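You operate a simulated robot arm through the tools that you are given. There is no shell and no other tool.

You are at the controls of a simulated robot arm. One attempt, no reset.

TASK
Wash the chucked sub's thread and wipe the grease smear off the bench.
Fine: cup brush and rag scrap, each wetted on the plunger can; both go back. Set down upright: cup brush. What is to be rubbed or washed off counts as gone when no trace of it is left.

The check looks at the end state, three seconds after you hand in, the way a careful person would. Anything else that was tipped, shoved, dropped, spilled or broken makes it a failure.

THE ROBOT
A 7-joint arm with a four-finger gripper, fixed in place. Base frame: the origin is on the floor under the middle of its stand, x ahead of it, y to its left, z up; the work surface is at about z = 850. Readings come in mm, rad, newtons and seconds.
It reaches about 1223 mm from its shoulder. Its first joint turns from -1.204 to 3.002 rad. Payload 3.67 kg.
The tool frame sits at the grasp point between the pads (the TCP): z along the fingers, y along the line on which they close. The tips reach 28 mm beyond it. The gripper opens to 112 mm; its body begins 73 mm behind the TCP.
Orientation is that of the tool frame in the base frame, as a unit quaternion [w, x, y, z]. With the fingers straight down and closing along the base's y, the tool's x points along the base's -x, its y along +y and its z along -z.

THE INTERFACE
- The arm moves only by the tool send_rows. Its argument "motion" is a list of rows, each a list of 7 numbers: the finger opening in mm, from 0 to 112, then the shift along the tool's x, y, z in mm, then the turn, a rotation vector about the tool's x, y, z in degrees. In form: [[jaw, dx, dy, dz, rx, ry, rz], ...]. A call has 1 to 20 rows; each row is the pose to reach, as a shift and turn from the pose commanded when the call began, along the tool's axes at that moment. Each row takes 0.2 s and may step no farther than 50 mm and 0.15 rad from the row before; otherwise, or with a gripper value out of range, the whole call is refused. Where a pose cannot be reached the arm comes as near as it can. A force on the tool above 40 N (or 10 N above the force at the start of the call, whichever is more), or a blocked arm, ends the call early, and 0.2 s more pass. The fingers move at their own pace (about 102.5 mm/s each) and stop on an object; they squeeze with about 25 N. The grip force told is the motor's: it shows also when the fingers shut on nothing. Time passes only in rows, and 0.2 s behind the last, so rows that repeat a pose let the fingers close. It gives the time, the measured TCP pose, the force on the tool (base axes), the opening and the grip force at its end, in the units of the frame above (readings bear some noise), with the torque about the TCP (base axes, N m) and any sound that the robot's microphone picked up, and new pictures: "show" is both (left out), scene, wrist or none.
- Cameras (640 x 400 px; columns grow to the right, rows downward): "scene" is fixed at [219.9, -649.6, 1436.5]; the picture's right is [-0.19, -0.98, 0.00], its down [-0.61, 0.12, -0.79] and it looks along [0.77, -0.15, -0.62] (base axes); focal length 214 px, centre (320, 200). "wrist" rides on the gripper at [60, -18, -104] in the tool frame; the picture's right is [0.29, 0.96, 0.00], its down [-0.80, 0.24, -0.55] and it looks along [-0.53, 0.16, 0.83] (tool axes); focal length 234 px, centre (320, 200). There is no depth. A picture from a camera that has moved, and an enlarged one, comes with that camera's place and axes in the base frame and with its lens.
- raise_lower(by): slides the trunk up (or, below 0, down) by that many mm; the arm rides with it, the base frame stays. It gives what a move gives, with no picture.
- inspect(camera, box): a new picture of the part [left, top, right, bottom] of that camera's present view, enlarged. The clock stands still meanwhile.
- job_done(): hands the job in; it is judged then, once.

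Places have to be worked out from the pictures, the camera data and where the tool is seen. Open the gripper and draw the arm clear of the work before you hand the job in, unless the task says otherwise.

The tools are called after "Call:" as a command line: name --pt "numbers of a row" for each row, then --argument value for the rest, lists and objects as JSON in quotes. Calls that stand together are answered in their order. send_rows: Moves the arm, as the interface text tells. Its arguments: {"type":"object","properties":{"motion":{"type":"array","items":{"type":"array","items":{"type":"number"}}},"show":{"type":"string","enum":["both","scene","wrist","none"]}},"required":["motion"]} The other tools are called the same way: raise_lower (by) moves the trunk up or down; inspect (camera, box) takes an enlarged picture of a part of a camera's view; job_done () hands the job in.

At the start:

```text
clock: 0.0
eef_pos: [420.4, -588.2, 1333.8]
ee_rot: [0.0, 0.0, 1.0, 0.0]
contact_force: [-0.1, -0.1, 0.0]
torque: [0.02, 0.01, -0.02]
gripper_width: 111.9
grip_force: 0.1
trunk travel left (down, up): [-575.0, 265.0]
```

scene: 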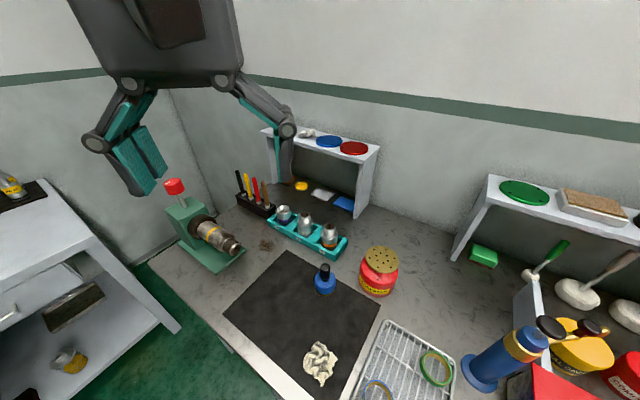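
wrist: 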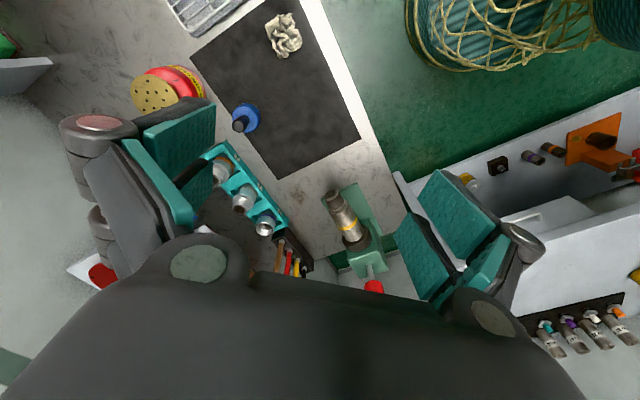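

I begin by enlarging the bench area in the scene and wrist views to identify the brush, rag, plunger can, chucked sub and smear.

Call:
inspect --camera "scene" --box '[140, 160, 300, 280]'

Call:
inspect --camera "scene" --box '[280, 230, 460, 400]'

Call:
inspect --camera "scene" --box '[440, 160, 640, 400]'

Call:
inspect --camera "wrist" --box '[120, 0, 400, 180]'

Call:
inspect --camera "wrist" --box '[180, 140, 420, 300]'

```text
3.33 times, centred on (220, 220) of scene
camera zoom: at [219.9, -649.6, 1436.5], right [-0.19, -0.98, 0.0], down [-0.61, 0.12, -0.79], along [0.77, -0.15, -0.62], focal length 715 px, centre (653, 133)
```

zoom: 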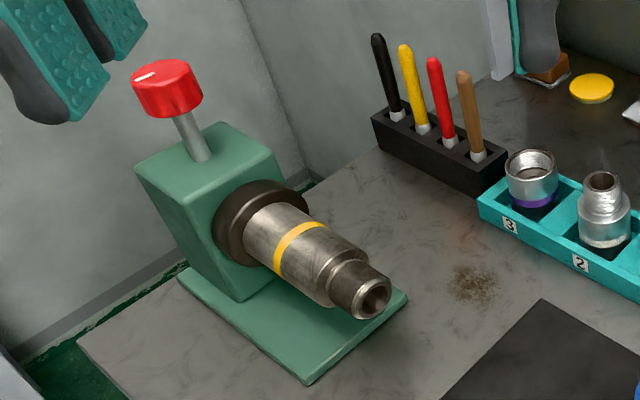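

```text
2.35 times, centred on (370, 315) of scene
camera zoom: at [219.9, -649.6, 1436.5], right [-0.19, -0.98, 0.0], down [-0.61, 0.12, -0.79], along [0.77, -0.15, -0.62], focal length 505 px, centre (202, -71)
```

zoom: 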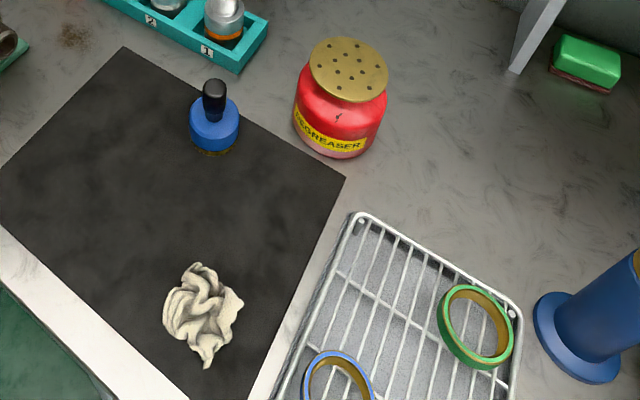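

```text
1.67 times, centred on (540, 280) of scene
camera zoom: at [219.9, -649.6, 1436.5], right [-0.19, -0.98, 0.0], down [-0.61, 0.12, -0.79], along [0.77, -0.15, -0.62], focal length 358 px, centre (-47, 67)
```

zoom: 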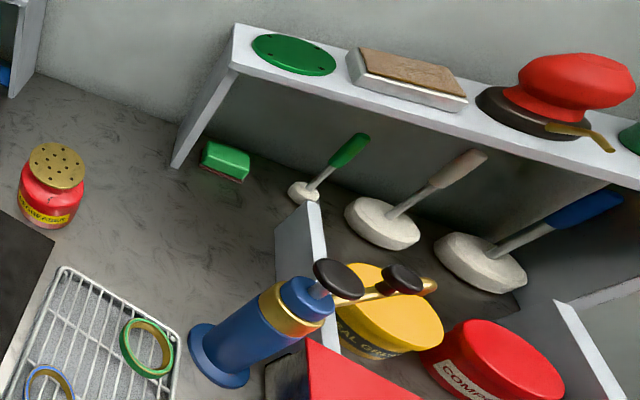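

```text
2.22 times, centred on (260, 90) of wrist
camera zoom: at [360.9, -605.5, 1437.6], right [-0.29, 0.96, 0.0], down [0.8, 0.24, 0.55], along [0.53, 0.16, -0.83], focal length 520 px, centre (453, 444)
```

zoom: 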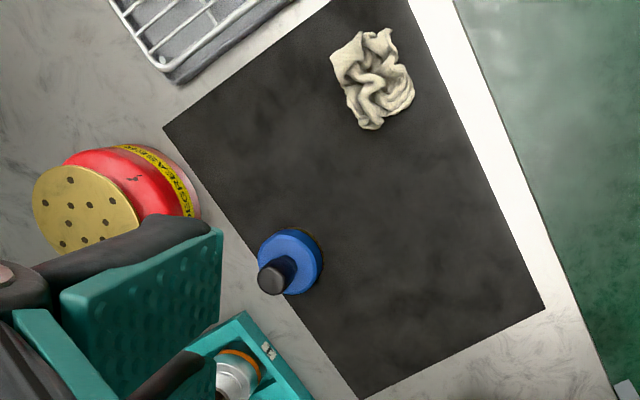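

```text
2.50 times, centred on (300, 220) of wrist
camera zoom: at [360.9, -605.5, 1437.6], right [-0.29, 0.96, 0.0], down [0.8, 0.24, 0.55], along [0.53, 0.16, -0.83], focal length 585 px, centre (370, 150)
```

zoom: 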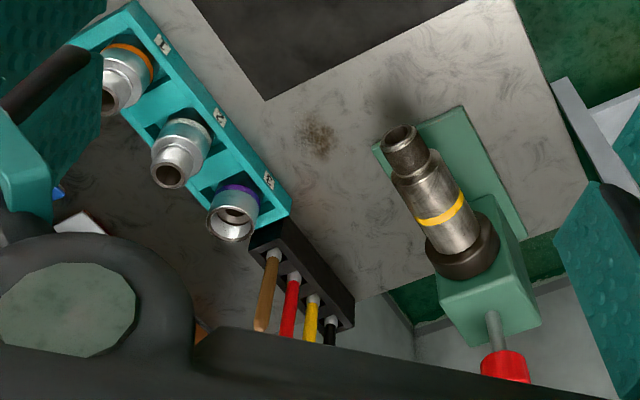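

The red DEGREASER can with the perforated brass top is the plunger can; the blue item with the black knob is the cup brush; the smear is near (733,-556,850) and the sub's tip near (658,-486,936). I move the wrist camera closer for a detailed look at the sub and smear.

Call:
send_rows --pt "112 -20 10 36 0 0 0" --pt "112 -40 20 72 0 0 0" --pt "112 -60 31 108 0 0 0" --pt "112 -80 41 145 0 0 0" --pt "112 -100 51 181 0 0 0" --pt "112 -120 62 217 0 0 0" --pt "112 -140 72 240 0 0 0" --pt "112 -140 72 240 0 0 0" --show "both"

```text
clock: 1.8
eef_pos: [559.9, -515.5, 1093.9]
ee_rot: [0.001, 0.0, 1.0, 0.0]
contact_force: [-0.7, -0.4, 0.0]
torque: [0.01, 0.02, -0.02]
gripper_width: 112.2
grip_force: 0.0
trunk travel left (down, up): [-575.0, 265.0]
camera wrist: at [500.0, -532.9, 1197.4], right [-0.29, 0.96, 0.0], down [0.8, 0.24, 0.56], along [0.53, 0.16, -0.83], focal length 234 px, centre (320, 200)
```

scene: 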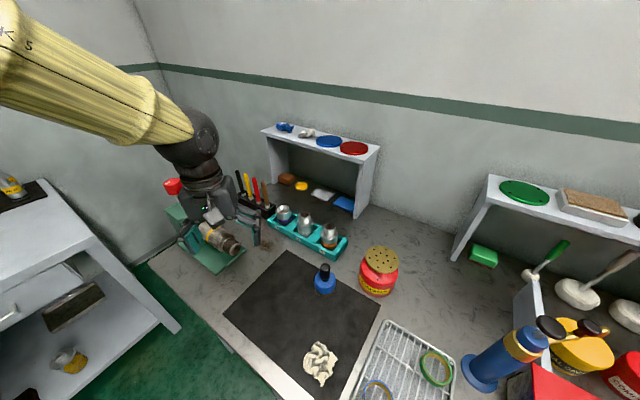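
wrist: 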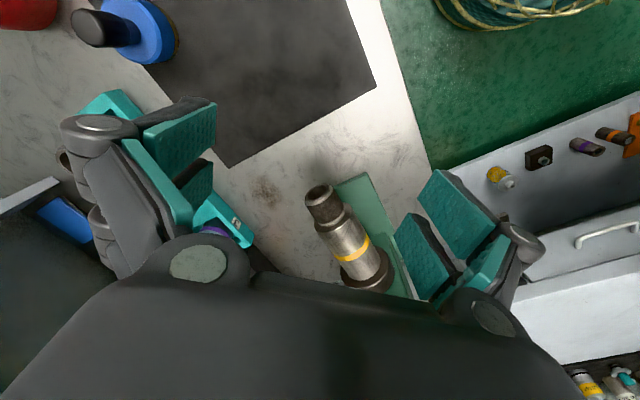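

Call:
inspect --camera "wrist" --box '[230, 150, 410, 290]'

Call:
inspect --camera "scene" --box '[180, 180, 280, 280]'

Call:
inspect --camera "scene" --box '[290, 235, 420, 315]'

Call:
inspect --camera "wrist" --box '[60, 0, 200, 90]'

```text
2.86 times, centred on (320, 220) of wrist
camera zoom: at [500.0, -532.9, 1197.4], right [-0.29, 0.96, 0.0], down [0.8, 0.24, 0.56], along [0.53, 0.16, -0.83], focal length 669 px, centre (320, 143)
```

zoom: 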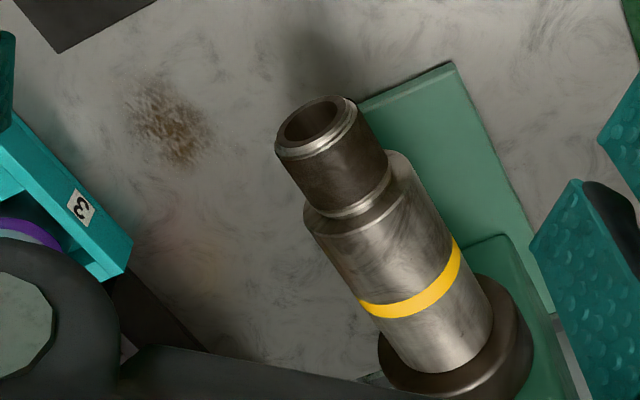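

```text
4.00 times, centred on (230, 230) of scene
camera zoom: at [219.9, -649.6, 1436.5], right [-0.19, -0.98, 0.0], down [-0.61, 0.12, -0.79], along [0.77, -0.15, -0.62], focal length 858 px, centre (680, 80)
```

zoom: 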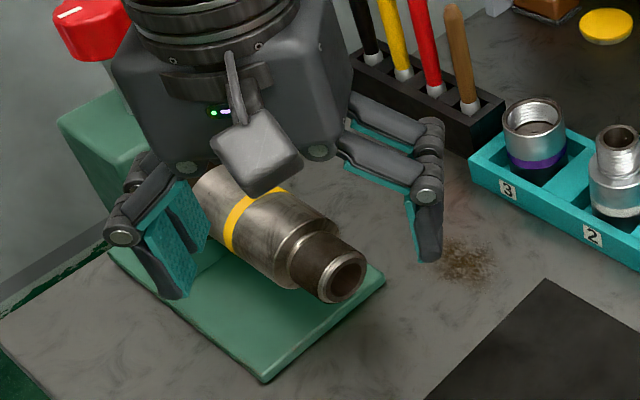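

```text
4.92 times, centred on (355, 275) of scene
camera zoom: at [219.9, -649.6, 1436.5], right [-0.19, -0.98, 0.0], down [-0.61, 0.12, -0.79], along [0.77, -0.15, -0.62], focal length 1056 px, centre (148, -169)
```

zoom: 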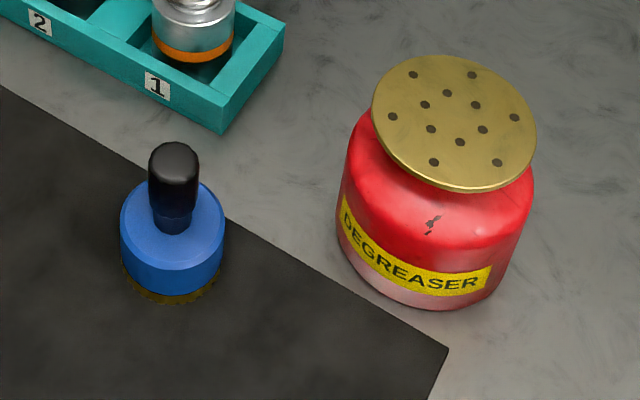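

```text
4.44 times, centred on (130, 45) of wrist
camera zoom: at [500.0, -532.9, 1197.4], right [-0.29, 0.96, 0.0], down [0.8, 0.24, 0.56], along [0.53, 0.16, -0.83], focal length 1041 px, centre (1164, 889)
```

zoom: 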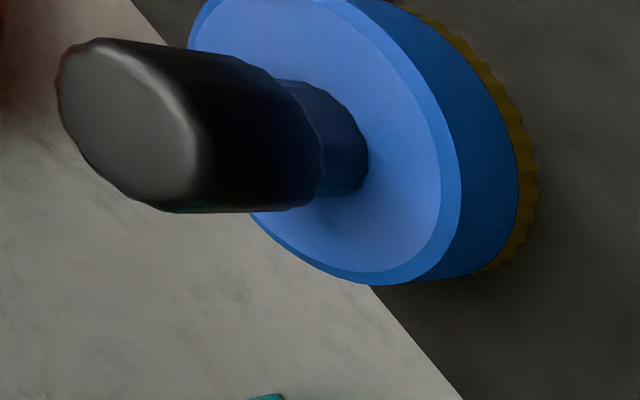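

The cup brush stands upright with its knob near (547,-727), top z≈947; the plunger can's dish centre is near (517,-868,981). I move above the brush, with a narrower opening so the can stays clear.

Call:
send_rows --pt "100 3 -42 4 0 0 0" --pt "90 6 -84 8 0 0 0" --pt "80 8 -126 12 0 0 0" --pt "70 10 -168 16 0 0 0" --pt "70 13 -212 20 0 0 0" --pt "70 13 -212 40 0 0 0" --pt "70 13 -212 40 0 0 0" --show "both"

```text
clock: 3.4
eef_pos: [547.0, -728.5, 1055.3]
ee_rot: [0.001, 0.0, 1.0, -0.001]
contact_force: [-0.5, 0.4, 0.3]
torque: [-0.02, -0.01, -0.04]
gripper_width: 70.0
grip_force: 0.0
trunk travel left (down, up): [-575.0, 265.0]
camera wrist: at [487.4, -745.4, 1158.5], right [-0.29, 0.96, 0.0], down [0.8, 0.24, 0.56], along [0.53, 0.16, -0.83], focal length 234 px, centre (320, 200)
```

scene: 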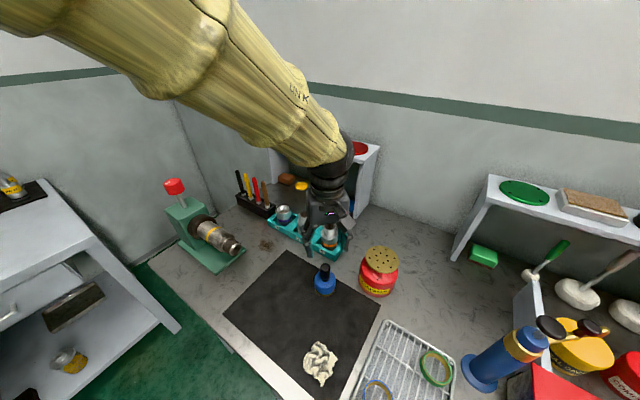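
wrist: 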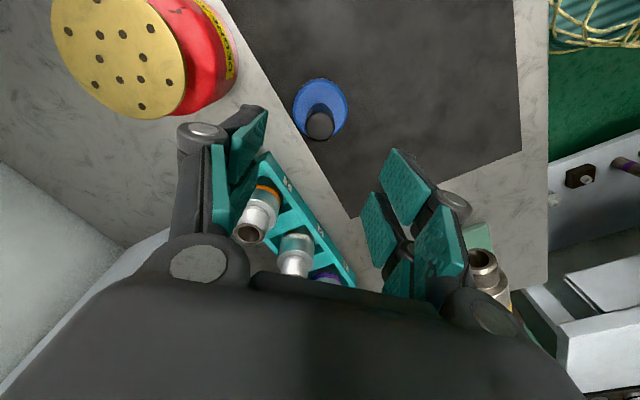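

The brush knob is right under the TCP at about (546.5,-727.5). I descend so the tips end just above the blue cup, then close on the knob.

Call:
send_rows --pt "70 0 1 40 0 0 0" --pt "70 0 1 80 0 0 0" --pt "70 0 1 115 0 0 0" --pt "70 0 1 137 0 0 0" --pt "70 0 1 137 0 0 0" --show "both"

```text
clock: 4.6
eef_pos: [546.7, -728.1, 916.5]
ee_rot: [0.0, -0.001, 1.0, 0.0]
contact_force: [0.1, -0.5, 1.2]
torque: [-0.01, 0.01, -0.01]
gripper_width: 69.9
grip_force: 0.0
trunk travel left (down, up): [-575.0, 265.0]
camera wrist: at [487.7, -745.8, 1020.7], right [-0.29, 0.96, 0.0], down [0.8, 0.24, 0.55], along [0.53, 0.16, -0.83], focal length 234 px, centre (320, 200)
```

scene: 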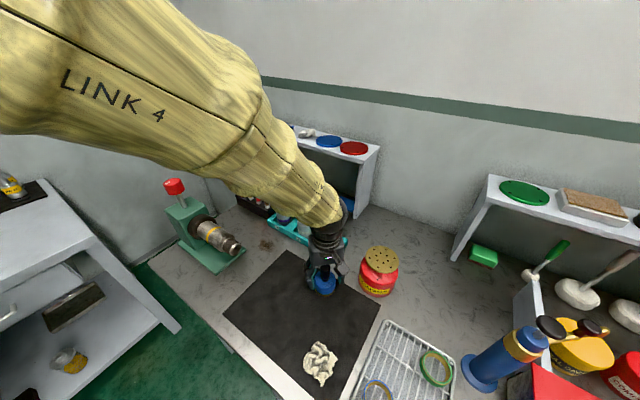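
wrist: 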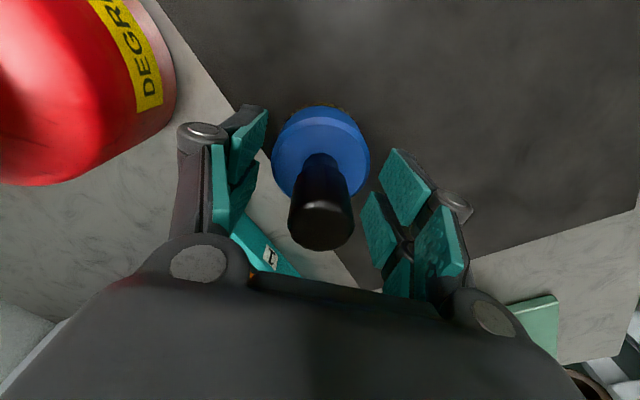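

The knob is centred between the pads. I close the fingers on it.

Call:
send_rows --pt "50 0 0 0 0 0 0" --pt "30 0 0 0 0 0 0" --pt "15 0 0 0 0 0 0" --pt "15 0 0 0 0 0 0" --pt "15 0 0 0 0 0 0" --show "wrist"

```text
clock: 5.8
eef_pos: [546.8, -727.6, 916.3]
ee_rot: [0.0, -0.001, 1.0, 0.0]
contact_force: [-0.1, 0.1, -0.6]
torque: [-0.01, -0.03, 0.02]
gripper_width: 58.4
grip_force: 25.3
trunk travel left (down, up): [-575.0, 265.0]
camera wrist: at [487.9, -746.2, 1020.5], right [-0.29, 0.96, 0.0], down [0.8, 0.24, 0.55], along [0.53, 0.16, -0.83], focal length 234 px, centre (320, 200)
```

wrist: 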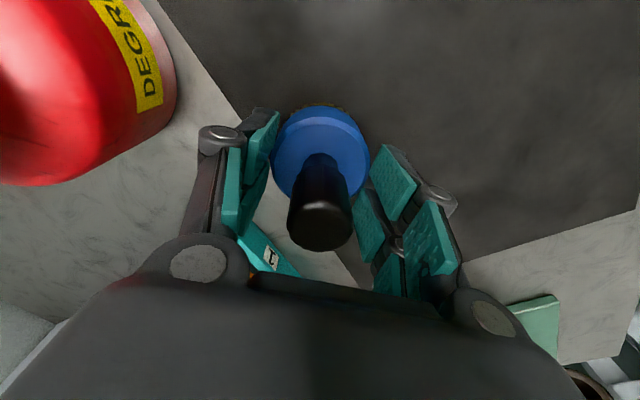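

The fingers stopped at 58 mm – the tips are touching the cup's rim rather than the knob. I open, go up 14 mm and close again on the knob alone.

Call:
send_rows --pt "72 0 0 0 0 0 0" --pt "72 0 0 0 0 0 0" --pt "72 0 0 -14 0 0 0" --pt "72 0 0 -14 0 0 0" --pt "50 0 0 -14 0 0 0" --pt "30 0 0 -14 0 0 0" --pt "12 0 0 -14 0 0 0" --pt "12 0 0 -14 0 0 0" --pt "12 0 0 -14 0 0 0" --show "both"

```text
clock: 7.8
eef_pos: [547.2, -728.8, 930.4]
ee_rot: [0.001, 0.0, 1.0, 0.0]
contact_force: [0.4, -0.5, 2.6]
torque: [0.08, -0.03, -0.02]
gripper_width: 24.1
grip_force: 25.2
trunk travel left (down, up): [-575.0, 265.0]
camera wrist: at [487.7, -745.7, 1034.7], right [-0.29, 0.96, 0.0], down [0.8, 0.24, 0.55], along [0.53, 0.16, -0.83], focal length 234 px, centre (320, 200)
```

scene: 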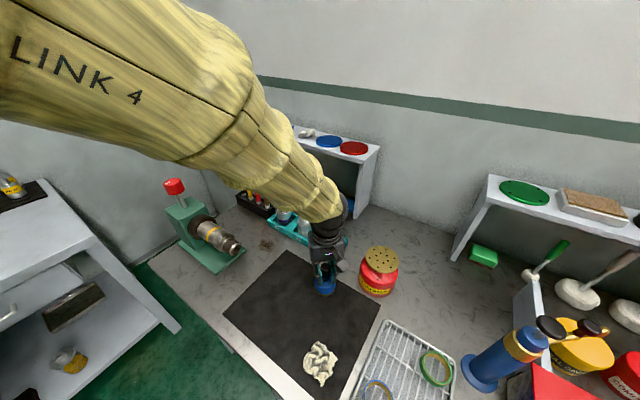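
wrist: 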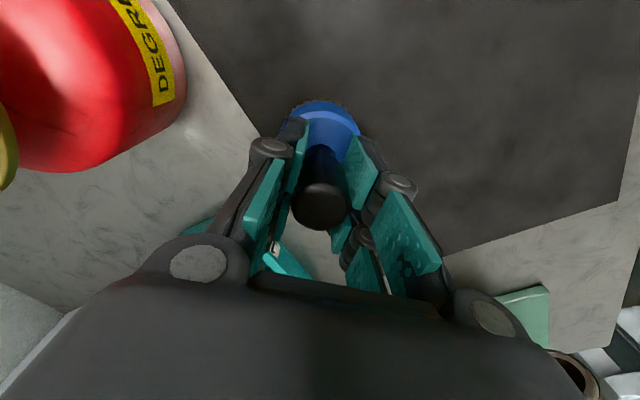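

The knob is held firmly (24 mm). I lift the brush high and tilt it toward the scene camera to see its bristle side.

Call:
send_rows --pt "12 0 0 -40 0 0 0" --pt "12 0 0 -80 0 0 0" --pt "12 0 0 -120 0 0 0" --pt "12 0 0 -160 0 7.5 0" --pt "12 0 0 -200 0 15 0" --pt "12 0 0 -240 0 22.5 0" --pt "12 0 0 -280 0 30 0" --pt "12 0 0 -320 0 37.5 0" --pt "12 0 0 -350 0 45 0" --pt "12 0 0 -350 0 52 0" --pt "12 0 0 -350 0 60 0" --pt "12 0 0 -350 0 60 0" --show "both"

```text
clock: 10.4
eef_pos: [546.0, -726.9, 1282.0]
ee_rot: [-0.5, 0.001, 0.866, 0.001]
contact_force: [-0.4, 0.2, -0.2]
torque: [-0.02, -0.04, -0.01]
gripper_width: 12.1
grip_force: 0.0
trunk travel left (down, up): [-575.0, 265.0]
camera wrist: at [605.8, -744.7, 1385.8], right [-0.14, 0.96, 0.25], down [0.88, 0.24, -0.41], along [-0.45, 0.16, -0.88], focal length 234 px, centre (320, 200)
```

scene: 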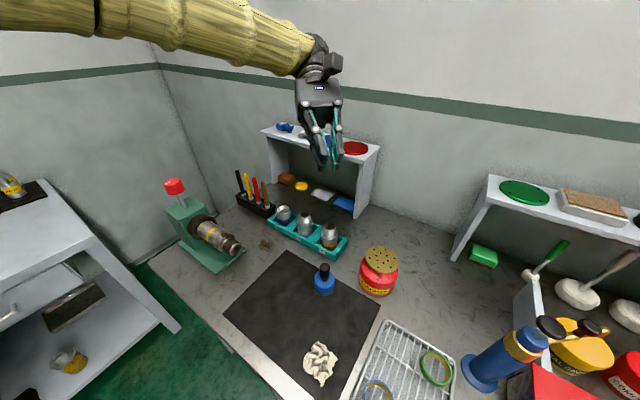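
wrist: 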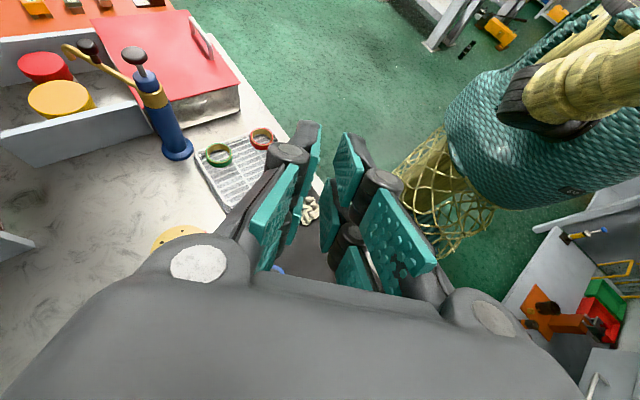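

The brush slipped out of the fingers and still stands on the mat; the gripper came up empty. I look closely at the brush and at the finger geometry before trying again.

Call:
inspect --camera "scene" --box '[290, 240, 360, 310]'

Call:
inspect --camera "wrist" --box '[200, 100, 480, 300]'

Call:
inspect --camera "scene" --box '[270, 40, 370, 190]'

```text
5.71 times, centred on (325, 275) of scene
camera zoom: at [219.9, -649.6, 1436.5], right [-0.19, -0.98, 0.0], down [-0.61, 0.12, -0.79], along [0.77, -0.15, -0.62], focal length 1226 px, centre (291, -229)
```

zoom: 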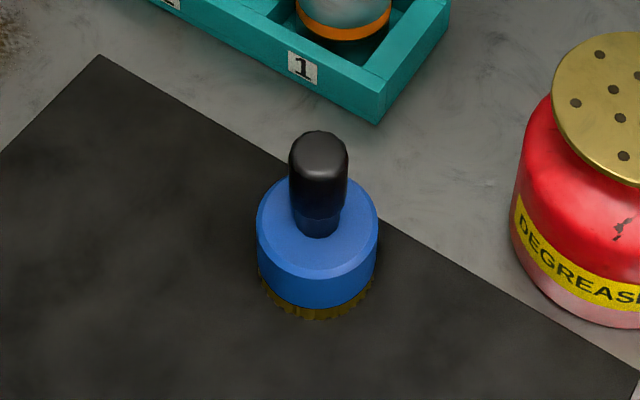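

```text
2.00 times, centred on (340, 200) of wrist
camera zoom: at [605.8, -744.7, 1385.8], right [-0.14, 0.96, 0.25], down [0.88, 0.24, -0.41], along [-0.45, 0.16, -0.88], focal length 468 px, centre (280, 200)
```

zoom: 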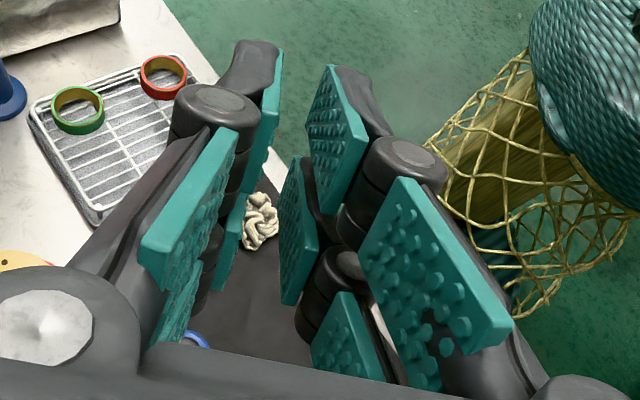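

```text
2.67 times, centred on (320, 115) of scene
camera zoom: at [219.9, -649.6, 1436.5], right [-0.19, -0.98, 0.0], down [-0.61, 0.12, -0.79], along [0.77, -0.15, -0.62], focal length 572 px, centre (320, 427)
```

zoom: 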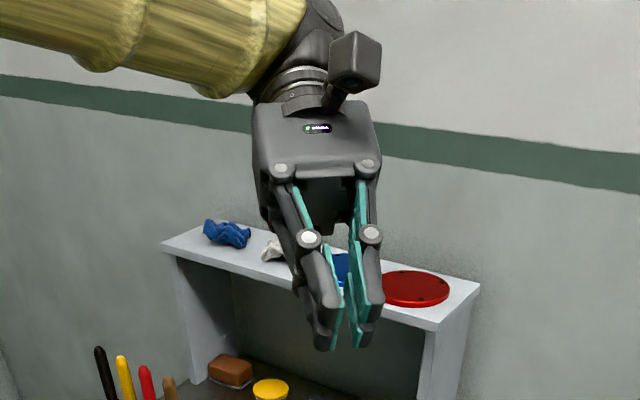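

The knob is about 28 mm across with a narrower neck above a 45 mm tall cup. I turn the tool back to vertical, then will retry with a slow, stepwise lift.

Call:
send_rows --pt "30 0 0 0 0 -7.5 0" --pt "50 0 0 0 0 -15 0" --pt "70 0 0 0 0 -22.5 0" --pt "70 0 0 0 0 -30 0" --pt "70 0 0 0 0 -37.5 0" --pt "70 0 0 0 0 -45 0" --pt "70 0 0 0 0 -52.5 0" --pt "70 0 0 0 0 -60 0" --pt "70 0 0 0 0 -60 0" --show "none"

```text
clock: 12.4
eef_pos: [548.5, -726.3, 1279.5]
ee_rot: [0.0, 0.0, 1.0, 0.0]
contact_force: [0.7, 0.7, 0.2]
torque: [-0.02, 0.03, 0.04]
gripper_width: 70.2
grip_force: 0.0
trunk travel left (down, up): [-575.0, 265.0]
```

Tool is vertical again with the fingers open; I come down to just above the knob and check alignment.

Call:
send_rows --pt "70 0 0 45 0 0 0" --pt "70 0 0 90 0 0 0" --pt "70 0 0 135 0 0 0" --pt "70 0 0 180 0 0 0" --pt "70 0 0 225 0 0 0" --pt "70 0 0 260 0 0 0" --pt "70 0 0 285 0 0 0" --pt "70 0 0 285 0 0 0" --show "wrist"

```text
clock: 14.2
eef_pos: [547.2, -727.3, 996.7]
ee_rot: [0.001, 0.001, 1.0, 0.0]
contact_force: [0.4, 0.5, 0.2]
torque: [0.0, 0.03, -0.05]
gripper_width: 70.0
grip_force: 0.1
trunk travel left (down, up): [-575.0, 265.0]
camera wrist: at [487.5, -745.5, 1099.7], right [-0.29, 0.96, 0.0], down [0.8, 0.24, 0.55], along [0.53, 0.16, -0.83], focal length 234 px, centre (320, 200)
```

wrist: 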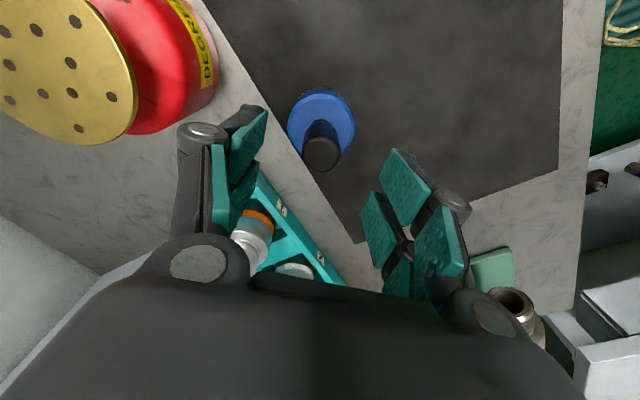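

The knob top is at about (548,-726). I descend to z≈928, close fully and hold a while before any lift.

Call:
send_rows --pt "70 -1 1 35 0 0 0" --pt "70 -1 1 69 0 0 0" --pt "70 -1 1 69 0 0 0" --pt "40 -1 1 69 0 0 0" --pt "10 -1 1 69 0 0 0" --pt "0 -1 1 69 0 0 0" --pt "0 -1 1 69 0 0 0" --pt "0 -1 1 69 0 0 0" --pt "0 -1 1 69 0 0 0" --show "both"

```text
clock: 16.2
eef_pos: [547.4, -726.6, 926.3]
ee_rot: [0.0, 0.0, 1.0, 0.0]
contact_force: [-0.3, 0.1, 0.1]
torque: [0.02, -0.02, 0.02]
gripper_width: 24.4
grip_force: 25.0
trunk travel left (down, up): [-575.0, 265.0]
camera wrist: at [488.0, -744.5, 1029.7], right [-0.29, 0.96, 0.0], down [0.8, 0.24, 0.55], along [0.53, 0.16, -0.83], focal length 234 px, centre (320, 200)
```

scene: 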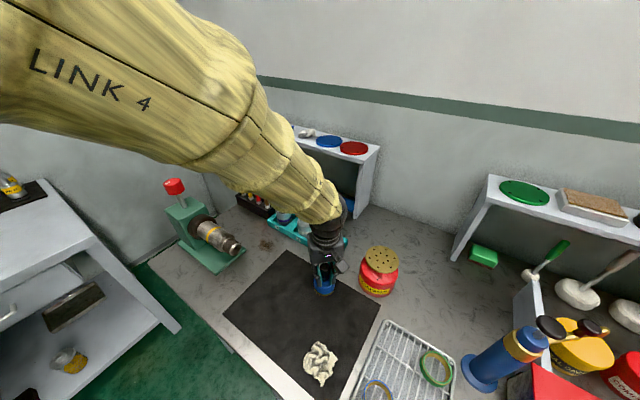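
wrist: 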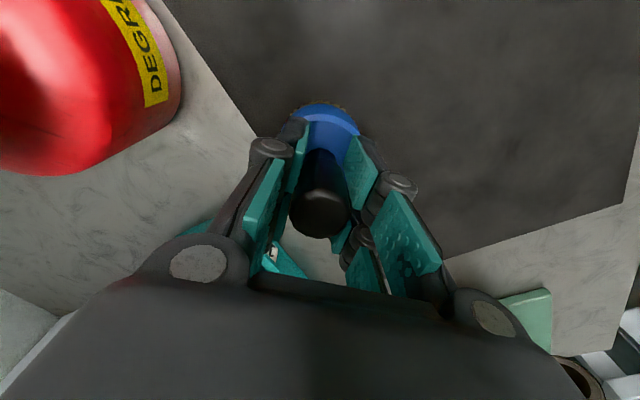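

Held at 24.4 mm with 25 N. I lift very slowly, a few millimetres per row, and check the width.

Call:
send_rows --pt "0 0 0 -2 0 0 0" --pt "0 0 0 -5 0 0 0" --pt "0 0 0 -9 0 0 0" --pt "0 0 0 -14 0 0 0" --pt "0 0 0 -20 0 0 0" --pt "0 0 0 -20 0 0 0" --show "both"

```text
clock: 17.6
eef_pos: [548.8, -726.4, 945.1]
ee_rot: [0.0, 0.0, 1.0, 0.0]
contact_force: [-0.5, 0.4, -0.8]
torque: [-0.01, 0.0, 0.02]
gripper_width: 24.4
grip_force: 24.6
trunk travel left (down, up): [-575.0, 265.0]
camera wrist: at [489.3, -744.3, 1049.9], right [-0.29, 0.96, 0.0], down [0.8, 0.24, 0.55], along [0.53, 0.16, -0.83], focal length 234 px, centre (320, 200)
```

scene: 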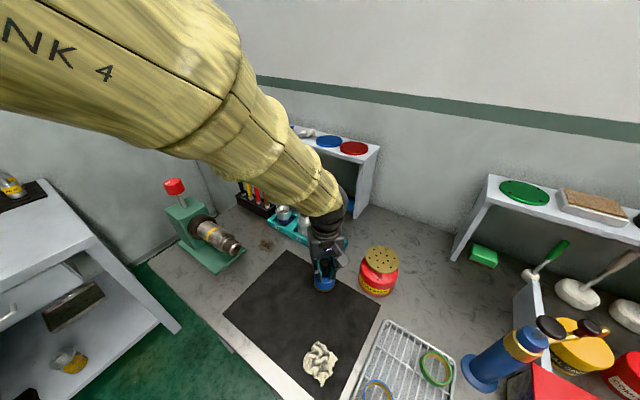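
wrist: 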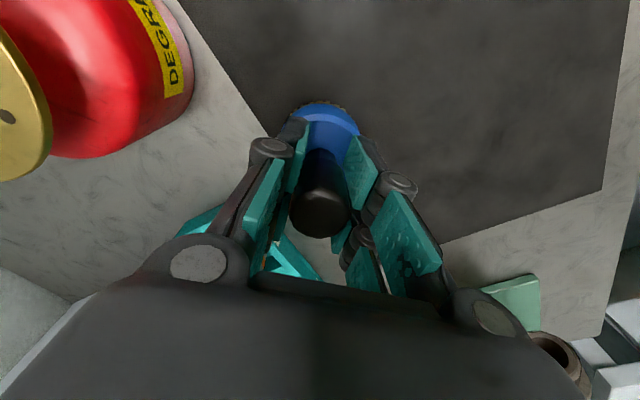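

The slow lift works – the knob stays fixed in the pads. I keep lifting with a gentle ramp up to about z=1095.

Call:
send_rows --pt "0 0 0 -3 0 0 0" --pt "0 0 0 -8 0 0 0" --pt "0 0 0 -15 0 0 0" --pt "0 0 0 -24 0 0 0" --pt "0 0 0 -35 0 0 0" --pt "0 0 0 -47 0 0 0" --pt "0 0 0 -60 0 0 0" --pt "0 0 0 -73 0 0 0" --pt "0 0 0 -86 0 0 0" --pt "0 0 0 -99 0 0 0" --pt "0 0 0 -112 0 0 0" --pt "0 0 0 -124 0 0 0" --pt "0 0 0 -134 0 0 0" --pt "0 0 0 -142 0 0 0" --pt "0 0 0 -147 0 0 0" --pt "0 0 0 -150 0 0 0" --pt "0 0 0 -150 0 0 0" --show "both"

```text
clock: 21.2
eef_pos: [549.5, -727.3, 1096.7]
ee_rot: [0.0, 0.0, 1.0, 0.0]
contact_force: [-0.2, 0.0, -1.2]
torque: [0.02, -0.01, 0.0]
gripper_width: 24.2
grip_force: 25.5
trunk travel left (down, up): [-575.0, 265.0]
camera wrist: at [489.4, -744.1, 1200.8], right [-0.29, 0.96, 0.0], down [0.8, 0.24, 0.55], along [0.53, 0.16, -0.83], focal length 234 px, centre (320, 200)
```

scene: 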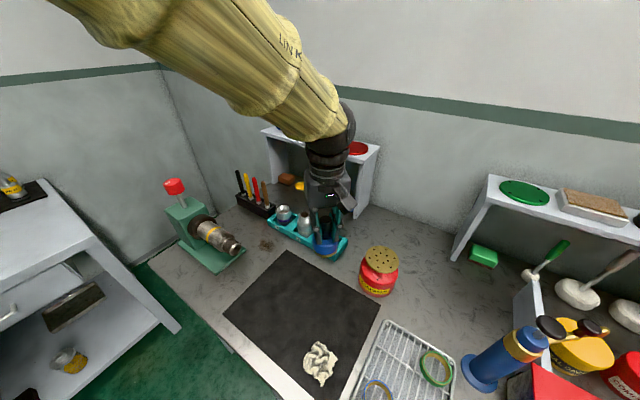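
wrist: 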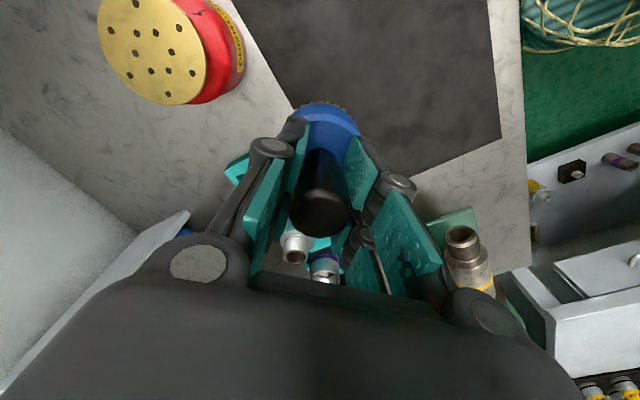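

The brush is held well. I zoom in on the can's dish to fix its centre precisely.

Call:
inspect --camera "wrist" --box '[70, 0, 270, 125]'

Call:
inspect --camera "scene" --box '[290, 200, 420, 310]'

```text
3.20 times, centred on (170, 62) of wrist
camera zoom: at [489.4, -744.1, 1200.8], right [-0.29, 0.96, 0.0], down [0.8, 0.24, 0.55], along [0.53, 0.16, -0.83], focal length 749 px, centre (800, 640)
```

zoom: 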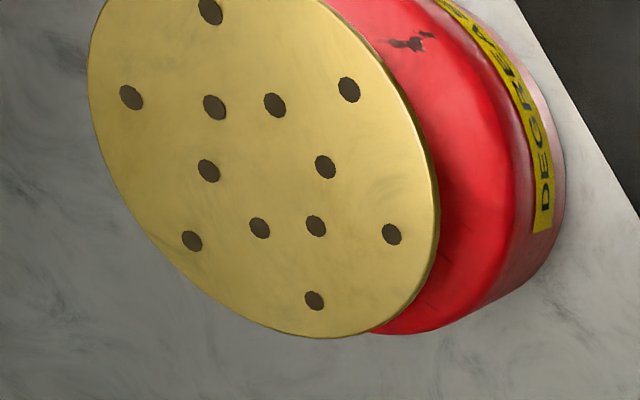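

```text
3.64 times, centred on (355, 255) of scene
camera zoom: at [219.9, -649.6, 1436.5], right [-0.19, -0.98, 0.0], down [-0.61, 0.12, -0.79], along [0.77, -0.15, -0.62], focal length 780 px, centre (193, 0)
```

zoom: 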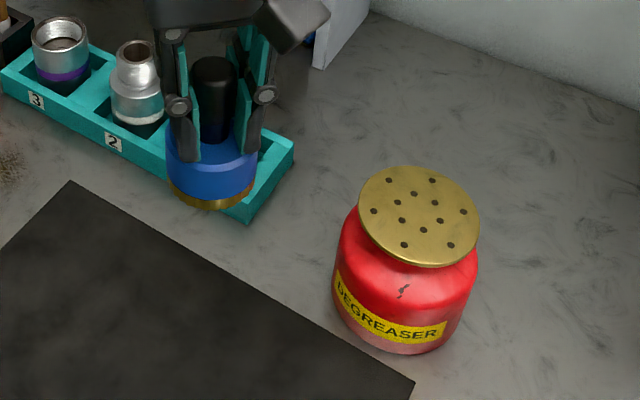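

From both views the dish centre is about (535,-879.5) at z≈962. I carry the brush slowly across to above it.

Call:
send_rows --pt "0 0 -3 0 0 0 0" --pt "0 1 -8 0 0 0 0" --pt "0 2 -15 0 0 0 0" --pt "0 3 -24 0 0 0 0" --pt "0 4 -35 0 0 0 0" --pt "0 5 -47 0 0 0 0" --pt "0 6 -60 0 0 0 0" --pt "0 7 -73 0 0 0 0" --pt "0 8 -86 0 0 0 0" --pt "0 9 -99 0 0 0 0" --pt "0 10 -112 4 0 0 0" --pt "0 11 -124 9 0 0 0" --pt "0 12 -134 14 0 0 0" --pt "0 13 -142 20 0 0 0" --pt "0 14 -148 26 0 0 0" --pt "0 14 -152 30 0 0 0" --pt "0 14 -152 32 0 0 0" --pt "0 14 -152 32 0 0 0" --show "both"

```text
clock: 25.0
eef_pos: [535.2, -878.1, 1066.0]
ee_rot: [0.0, 0.0, 1.0, 0.001]
contact_force: [0.0, -0.1, -1.1]
torque: [0.0, -0.01, -0.02]
gripper_width: 23.7
grip_force: 25.3
trunk travel left (down, up): [-575.0, 265.0]
camera wrist: at [475.6, -896.5, 1168.2], right [-0.29, 0.96, 0.0], down [0.8, 0.24, 0.55], along [0.53, 0.16, -0.83], focal length 234 px, centre (320, 200)
```

scene: 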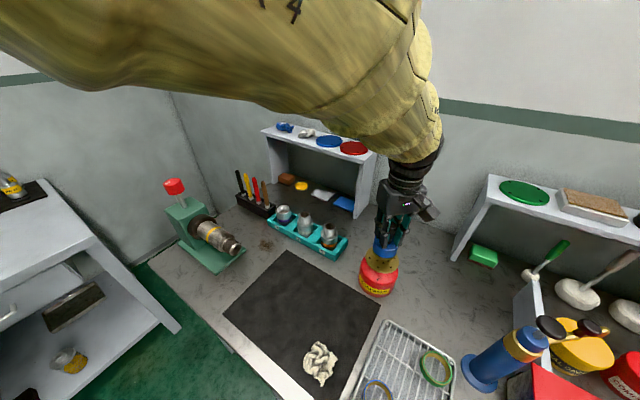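
wrist: 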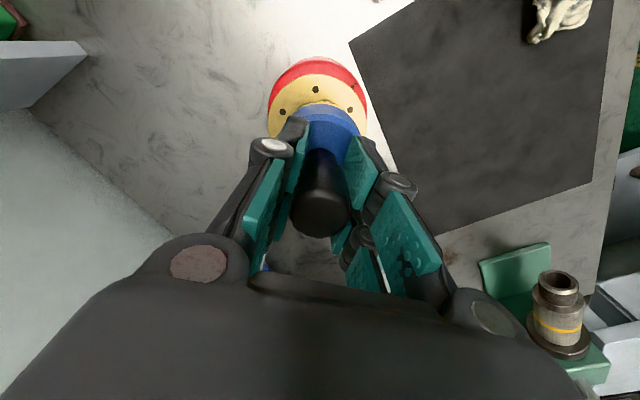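

The brush is over the dish; I check the alignment closely from the scene camera before pressing.

Call:
inspect --camera "scene" --box '[330, 170, 450, 310]'

Call:
inspect --camera "wrist" --box '[230, 40, 420, 240]'

```text
2.86 times, centred on (390, 240) of scene
camera zoom: at [219.9, -649.6, 1436.5], right [-0.19, -0.98, 0.0], down [-0.61, 0.12, -0.79], along [0.77, -0.15, -0.62], focal length 613 px, centre (120, 86)
```

zoom: 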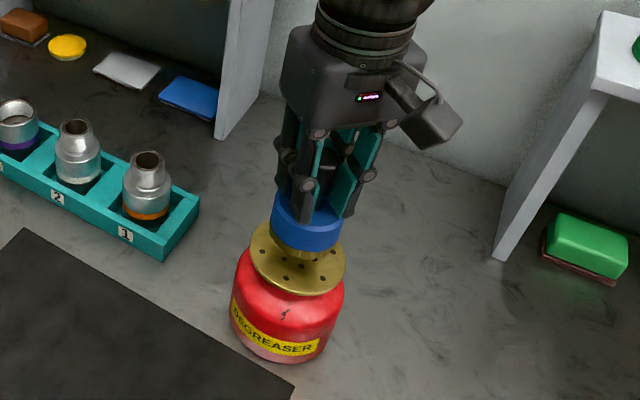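

```text
2.00 times, centred on (325, 140) of wrist
camera zoom: at [475.6, -896.5, 1168.2], right [-0.29, 0.96, 0.0], down [0.8, 0.24, 0.55], along [0.53, 0.16, -0.83], focal length 468 px, centre (310, 320)
```

zoom: 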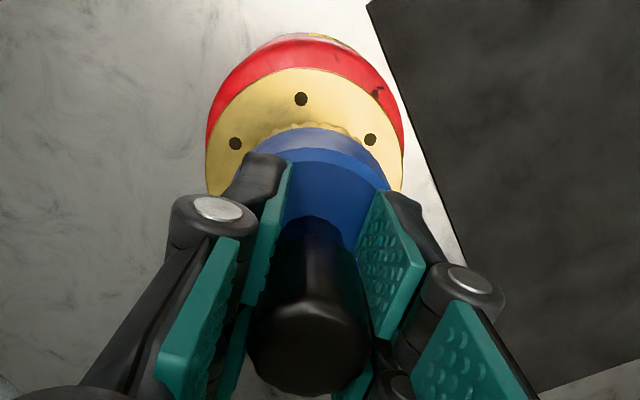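

The dish centre computes to (537,-880.5), the brush is within 3 mm of that. I nudge over and lower gently onto the dish, watching the force.

Call:
send_rows --pt "0 -2 -2 6 0 0 0" --pt "0 -2 -2 12 0 0 0" --pt "0 -2 -2 18 0 0 0" --pt "0 -2 -2 24 0 0 0" --pt "0 -2 -2 28 0 0 0" --pt "0 -2 -2 31 0 0 0" --pt "0 -2 -2 33 0 0 0" --pt "0 -2 -2 33 0 0 0" --show "scene"

```text
clock: 26.8
eef_pos: [536.2, -880.2, 1031.5]
ee_rot: [0.0, 0.0, 1.0, 0.0]
contact_force: [0.4, 0.5, -0.7]
torque: [-0.01, -0.03, 0.04]
gripper_width: 24.0
grip_force: 25.1
trunk travel left (down, up): [-575.0, 265.0]
```

scene: 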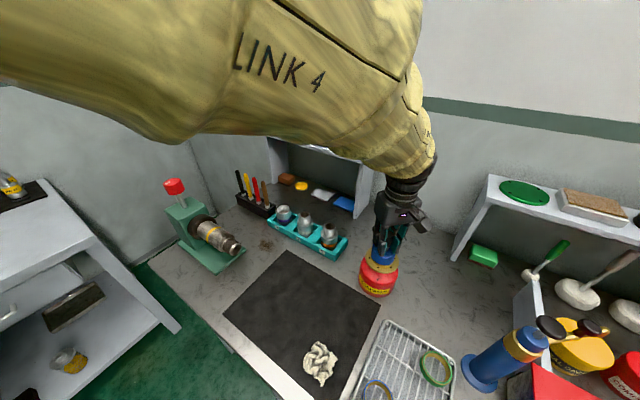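

Call:
send_rows --pt "0 0 0 2 0 0 0" --pt "0 0 0 4 0 0 0" --pt "0 0 0 6 0 0 0" --pt "0 0 0 8 0 0 0" --pt "0 0 0 8 0 0 0" --show "none"

Call:
inspect --camera "scene" --box '[340, 180, 440, 310]'

```text
clock: 28.0
eef_pos: [536.6, -880.6, 1023.1]
ee_rot: [0.001, 0.001, 1.0, 0.001]
contact_force: [0.0, -1.2, 0.9]
torque: [-0.08, 0.01, 0.0]
gripper_width: 24.3
grip_force: 24.4
trunk travel left (down, up): [-575.0, 265.0]
```

```text
3.08 times, centred on (390, 245) of scene
camera zoom: at [219.9, -649.6, 1436.5], right [-0.19, -0.98, 0.0], down [-0.61, 0.12, -0.79], along [0.77, -0.15, -0.62], focal length 660 px, centre (105, 62)
```

zoom: 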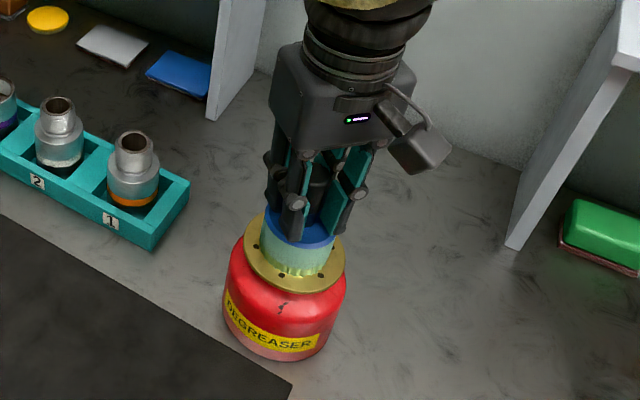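

The lower part of the brush has turned pale green – it is taking up degreaser. I press a few millimetres more and hold briefly to wet it fully.

Call:
send_rows --pt "0 0 0 2 0 0 0" --pt "0 0 0 4 0 0 0" --pt "0 0 0 6 0 0 0" --pt "0 0 0 6 0 0 0" --pt "0 0 0 6 0 0 0" --show "none"

Call:
inspect --camera "scene" --box '[340, 180, 440, 310]'

```text
clock: 29.2
eef_pos: [535.8, -879.3, 1021.0]
ee_rot: [0.002, 0.0, 1.0, -0.002]
contact_force: [2.2, -9.4, 27.3]
torque: [-0.32, -0.12, 0.01]
gripper_width: 24.6
grip_force: 25.4
trunk travel left (down, up): [-575.0, 265.0]
```

```text
3.08 times, centred on (390, 245) of scene
camera zoom: at [219.9, -649.6, 1436.5], right [-0.19, -0.98, 0.0], down [-0.61, 0.12, -0.79], along [0.77, -0.15, -0.62], focal length 660 px, centre (105, 62)
```

zoom: 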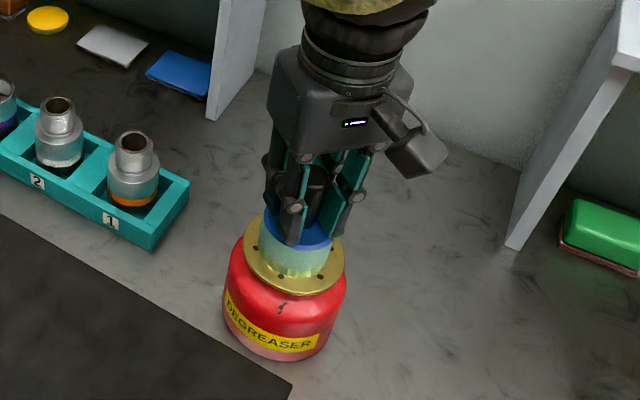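

The plunger bottomed out at about 27 N – well wetted. I lift off slowly and check the brush hold.

Call:
send_rows --pt "0 0 0 -3 0 0 0" --pt "0 0 0 -7 0 0 0" --pt "0 0 0 -12 0 0 0" --pt "0 0 0 -18 0 0 0" --pt "0 0 0 -26 0 0 0" --pt "0 0 0 -36 0 0 0" --pt "0 0 0 -47 0 0 0" --pt "0 0 0 -58 0 0 0" --pt "0 0 0 -69 0 0 0" --pt "0 0 0 -78 0 0 0" --pt "0 0 0 -85 0 0 0" --pt "0 0 0 -90 0 0 0" --pt "0 0 0 -90 0 0 0" --show "both"

Call:
inspect --camera "scene" --box '[340, 160, 440, 310]'

```text
clock: 32.0
eef_pos: [537.2, -880.3, 1107.5]
ee_rot: [0.0, 0.0, 1.0, 0.0]
contact_force: [0.2, -0.2, -1.5]
torque: [-0.01, -0.02, 0.01]
gripper_width: 24.3
grip_force: 24.9
trunk travel left (down, up): [-575.0, 265.0]
camera wrist: at [477.9, -898.0, 1211.4], right [-0.29, 0.96, 0.0], down [0.8, 0.24, 0.55], along [0.53, 0.16, -0.83], focal length 234 px, centre (320, 200)
```

scene: 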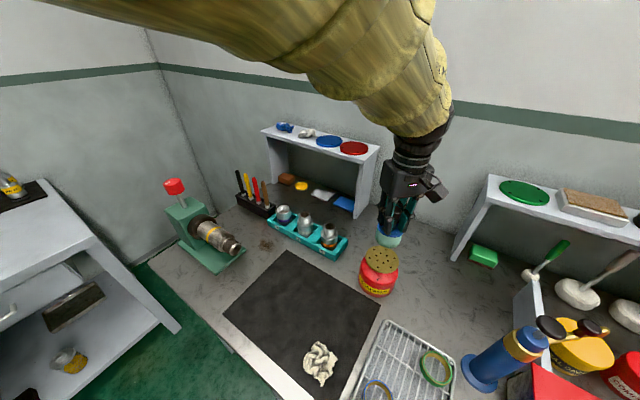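
wrist: 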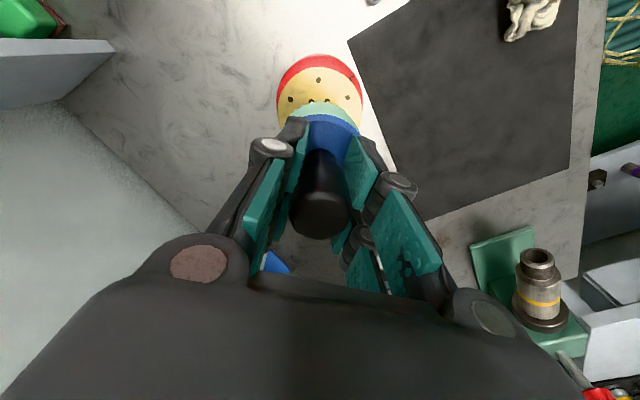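

```text
2.67 times, centred on (390, 235) of scene
camera zoom: at [219.9, -649.6, 1436.5], right [-0.19, -0.98, 0.0], down [-0.61, 0.12, -0.79], along [0.77, -0.15, -0.62], focal length 572 px, centre (133, 107)
```

zoom: 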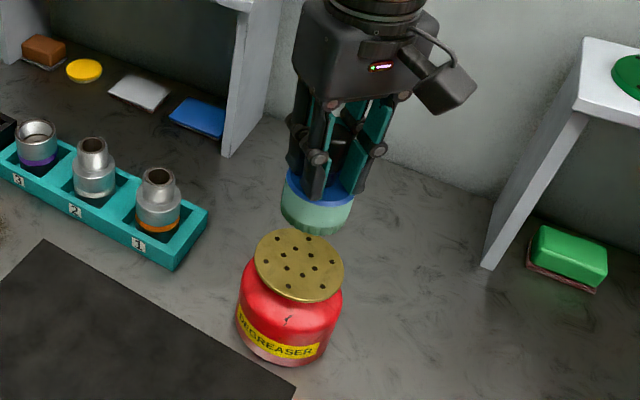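

The brush is clearly wet. I now carry it up toward the middle and tilt it slowly so the scene camera can see the bristle side, to learn whether the cup is hollow.

Call:
send_rows --pt "0 0 2 -2 0 0.6 0" --pt "0 -1 5 -6 0 1.8 0" --pt "0 -1 11 -12 0 3.6 0" --pt "0 -2 18 -19 0 6 0" --pt "0 -3 27 -29 0 9 0" --pt "0 -5 38 -41 0 12.6 0" --pt "0 -6 49 -52 0 16.2 0" --pt "0 -8 59 -64 0 19.8 0" --pt "0 -9 72 -77 0 24 0" --pt "0 -11 85 -91 0 28.2 0" --pt "0 -12 97 -104 0 32.4 0" --pt "0 -14 110 -118 0 36.6 0" --pt "0 -16 122 -131 0 40.8 0" --pt "0 -17 135 -145 0 45 0" --pt "0 -19 146 -156 0 48.6 0" --pt "0 -20 157 -168 0 52.2 0" --pt "0 -21 166 -178 0 55.2 0" --pt "0 -22 173 -185 0 57.6 0" --pt "0 -23 178 -191 0 59.4 0" --pt "0 -23 180 -193 0 60 0" --show "both"

Call:
inspect --camera "scene" --box '[270, 60, 370, 200]'

```text
clock: 36.2
eef_pos: [558.2, -700.7, 1301.8]
ee_rot: [-0.5, 0.0, 0.866, 0.0]
contact_force: [-0.5, -0.3, -1.2]
torque: [0.0, -0.01, -0.03]
gripper_width: 24.0
grip_force: 25.5
trunk travel left (down, up): [-575.0, 265.0]
camera wrist: at [619.7, -718.6, 1404.9], right [-0.14, 0.96, 0.25], down [0.88, 0.24, -0.41], along [-0.46, 0.16, -0.88], focal length 234 px, centre (320, 200)
```

scene: 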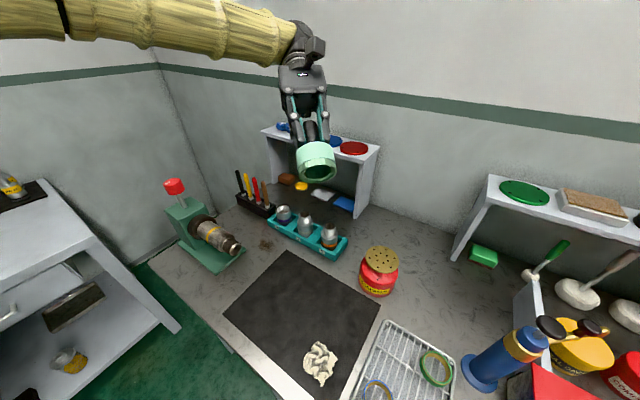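
wrist: 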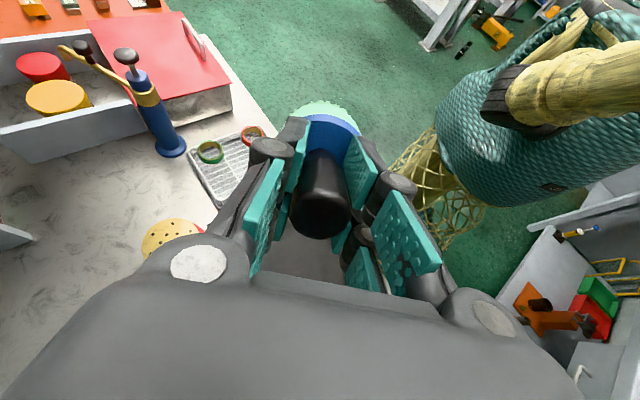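

```text
2.86 times, centred on (320, 130) of scene
camera zoom: at [219.9, -649.6, 1436.5], right [-0.19, -0.98, 0.0], down [-0.61, 0.12, -0.79], along [0.77, -0.15, -0.62], focal length 613 px, centre (320, 400)
```

zoom: 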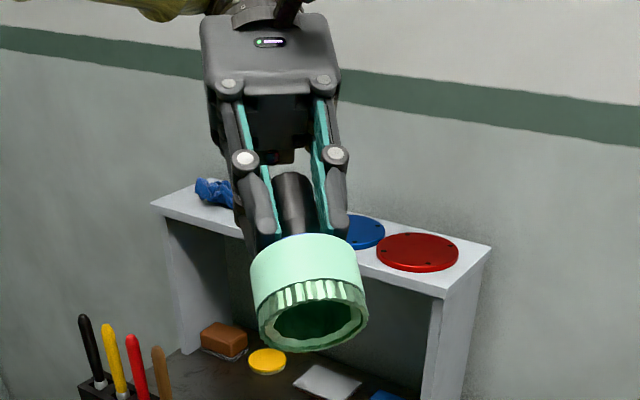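

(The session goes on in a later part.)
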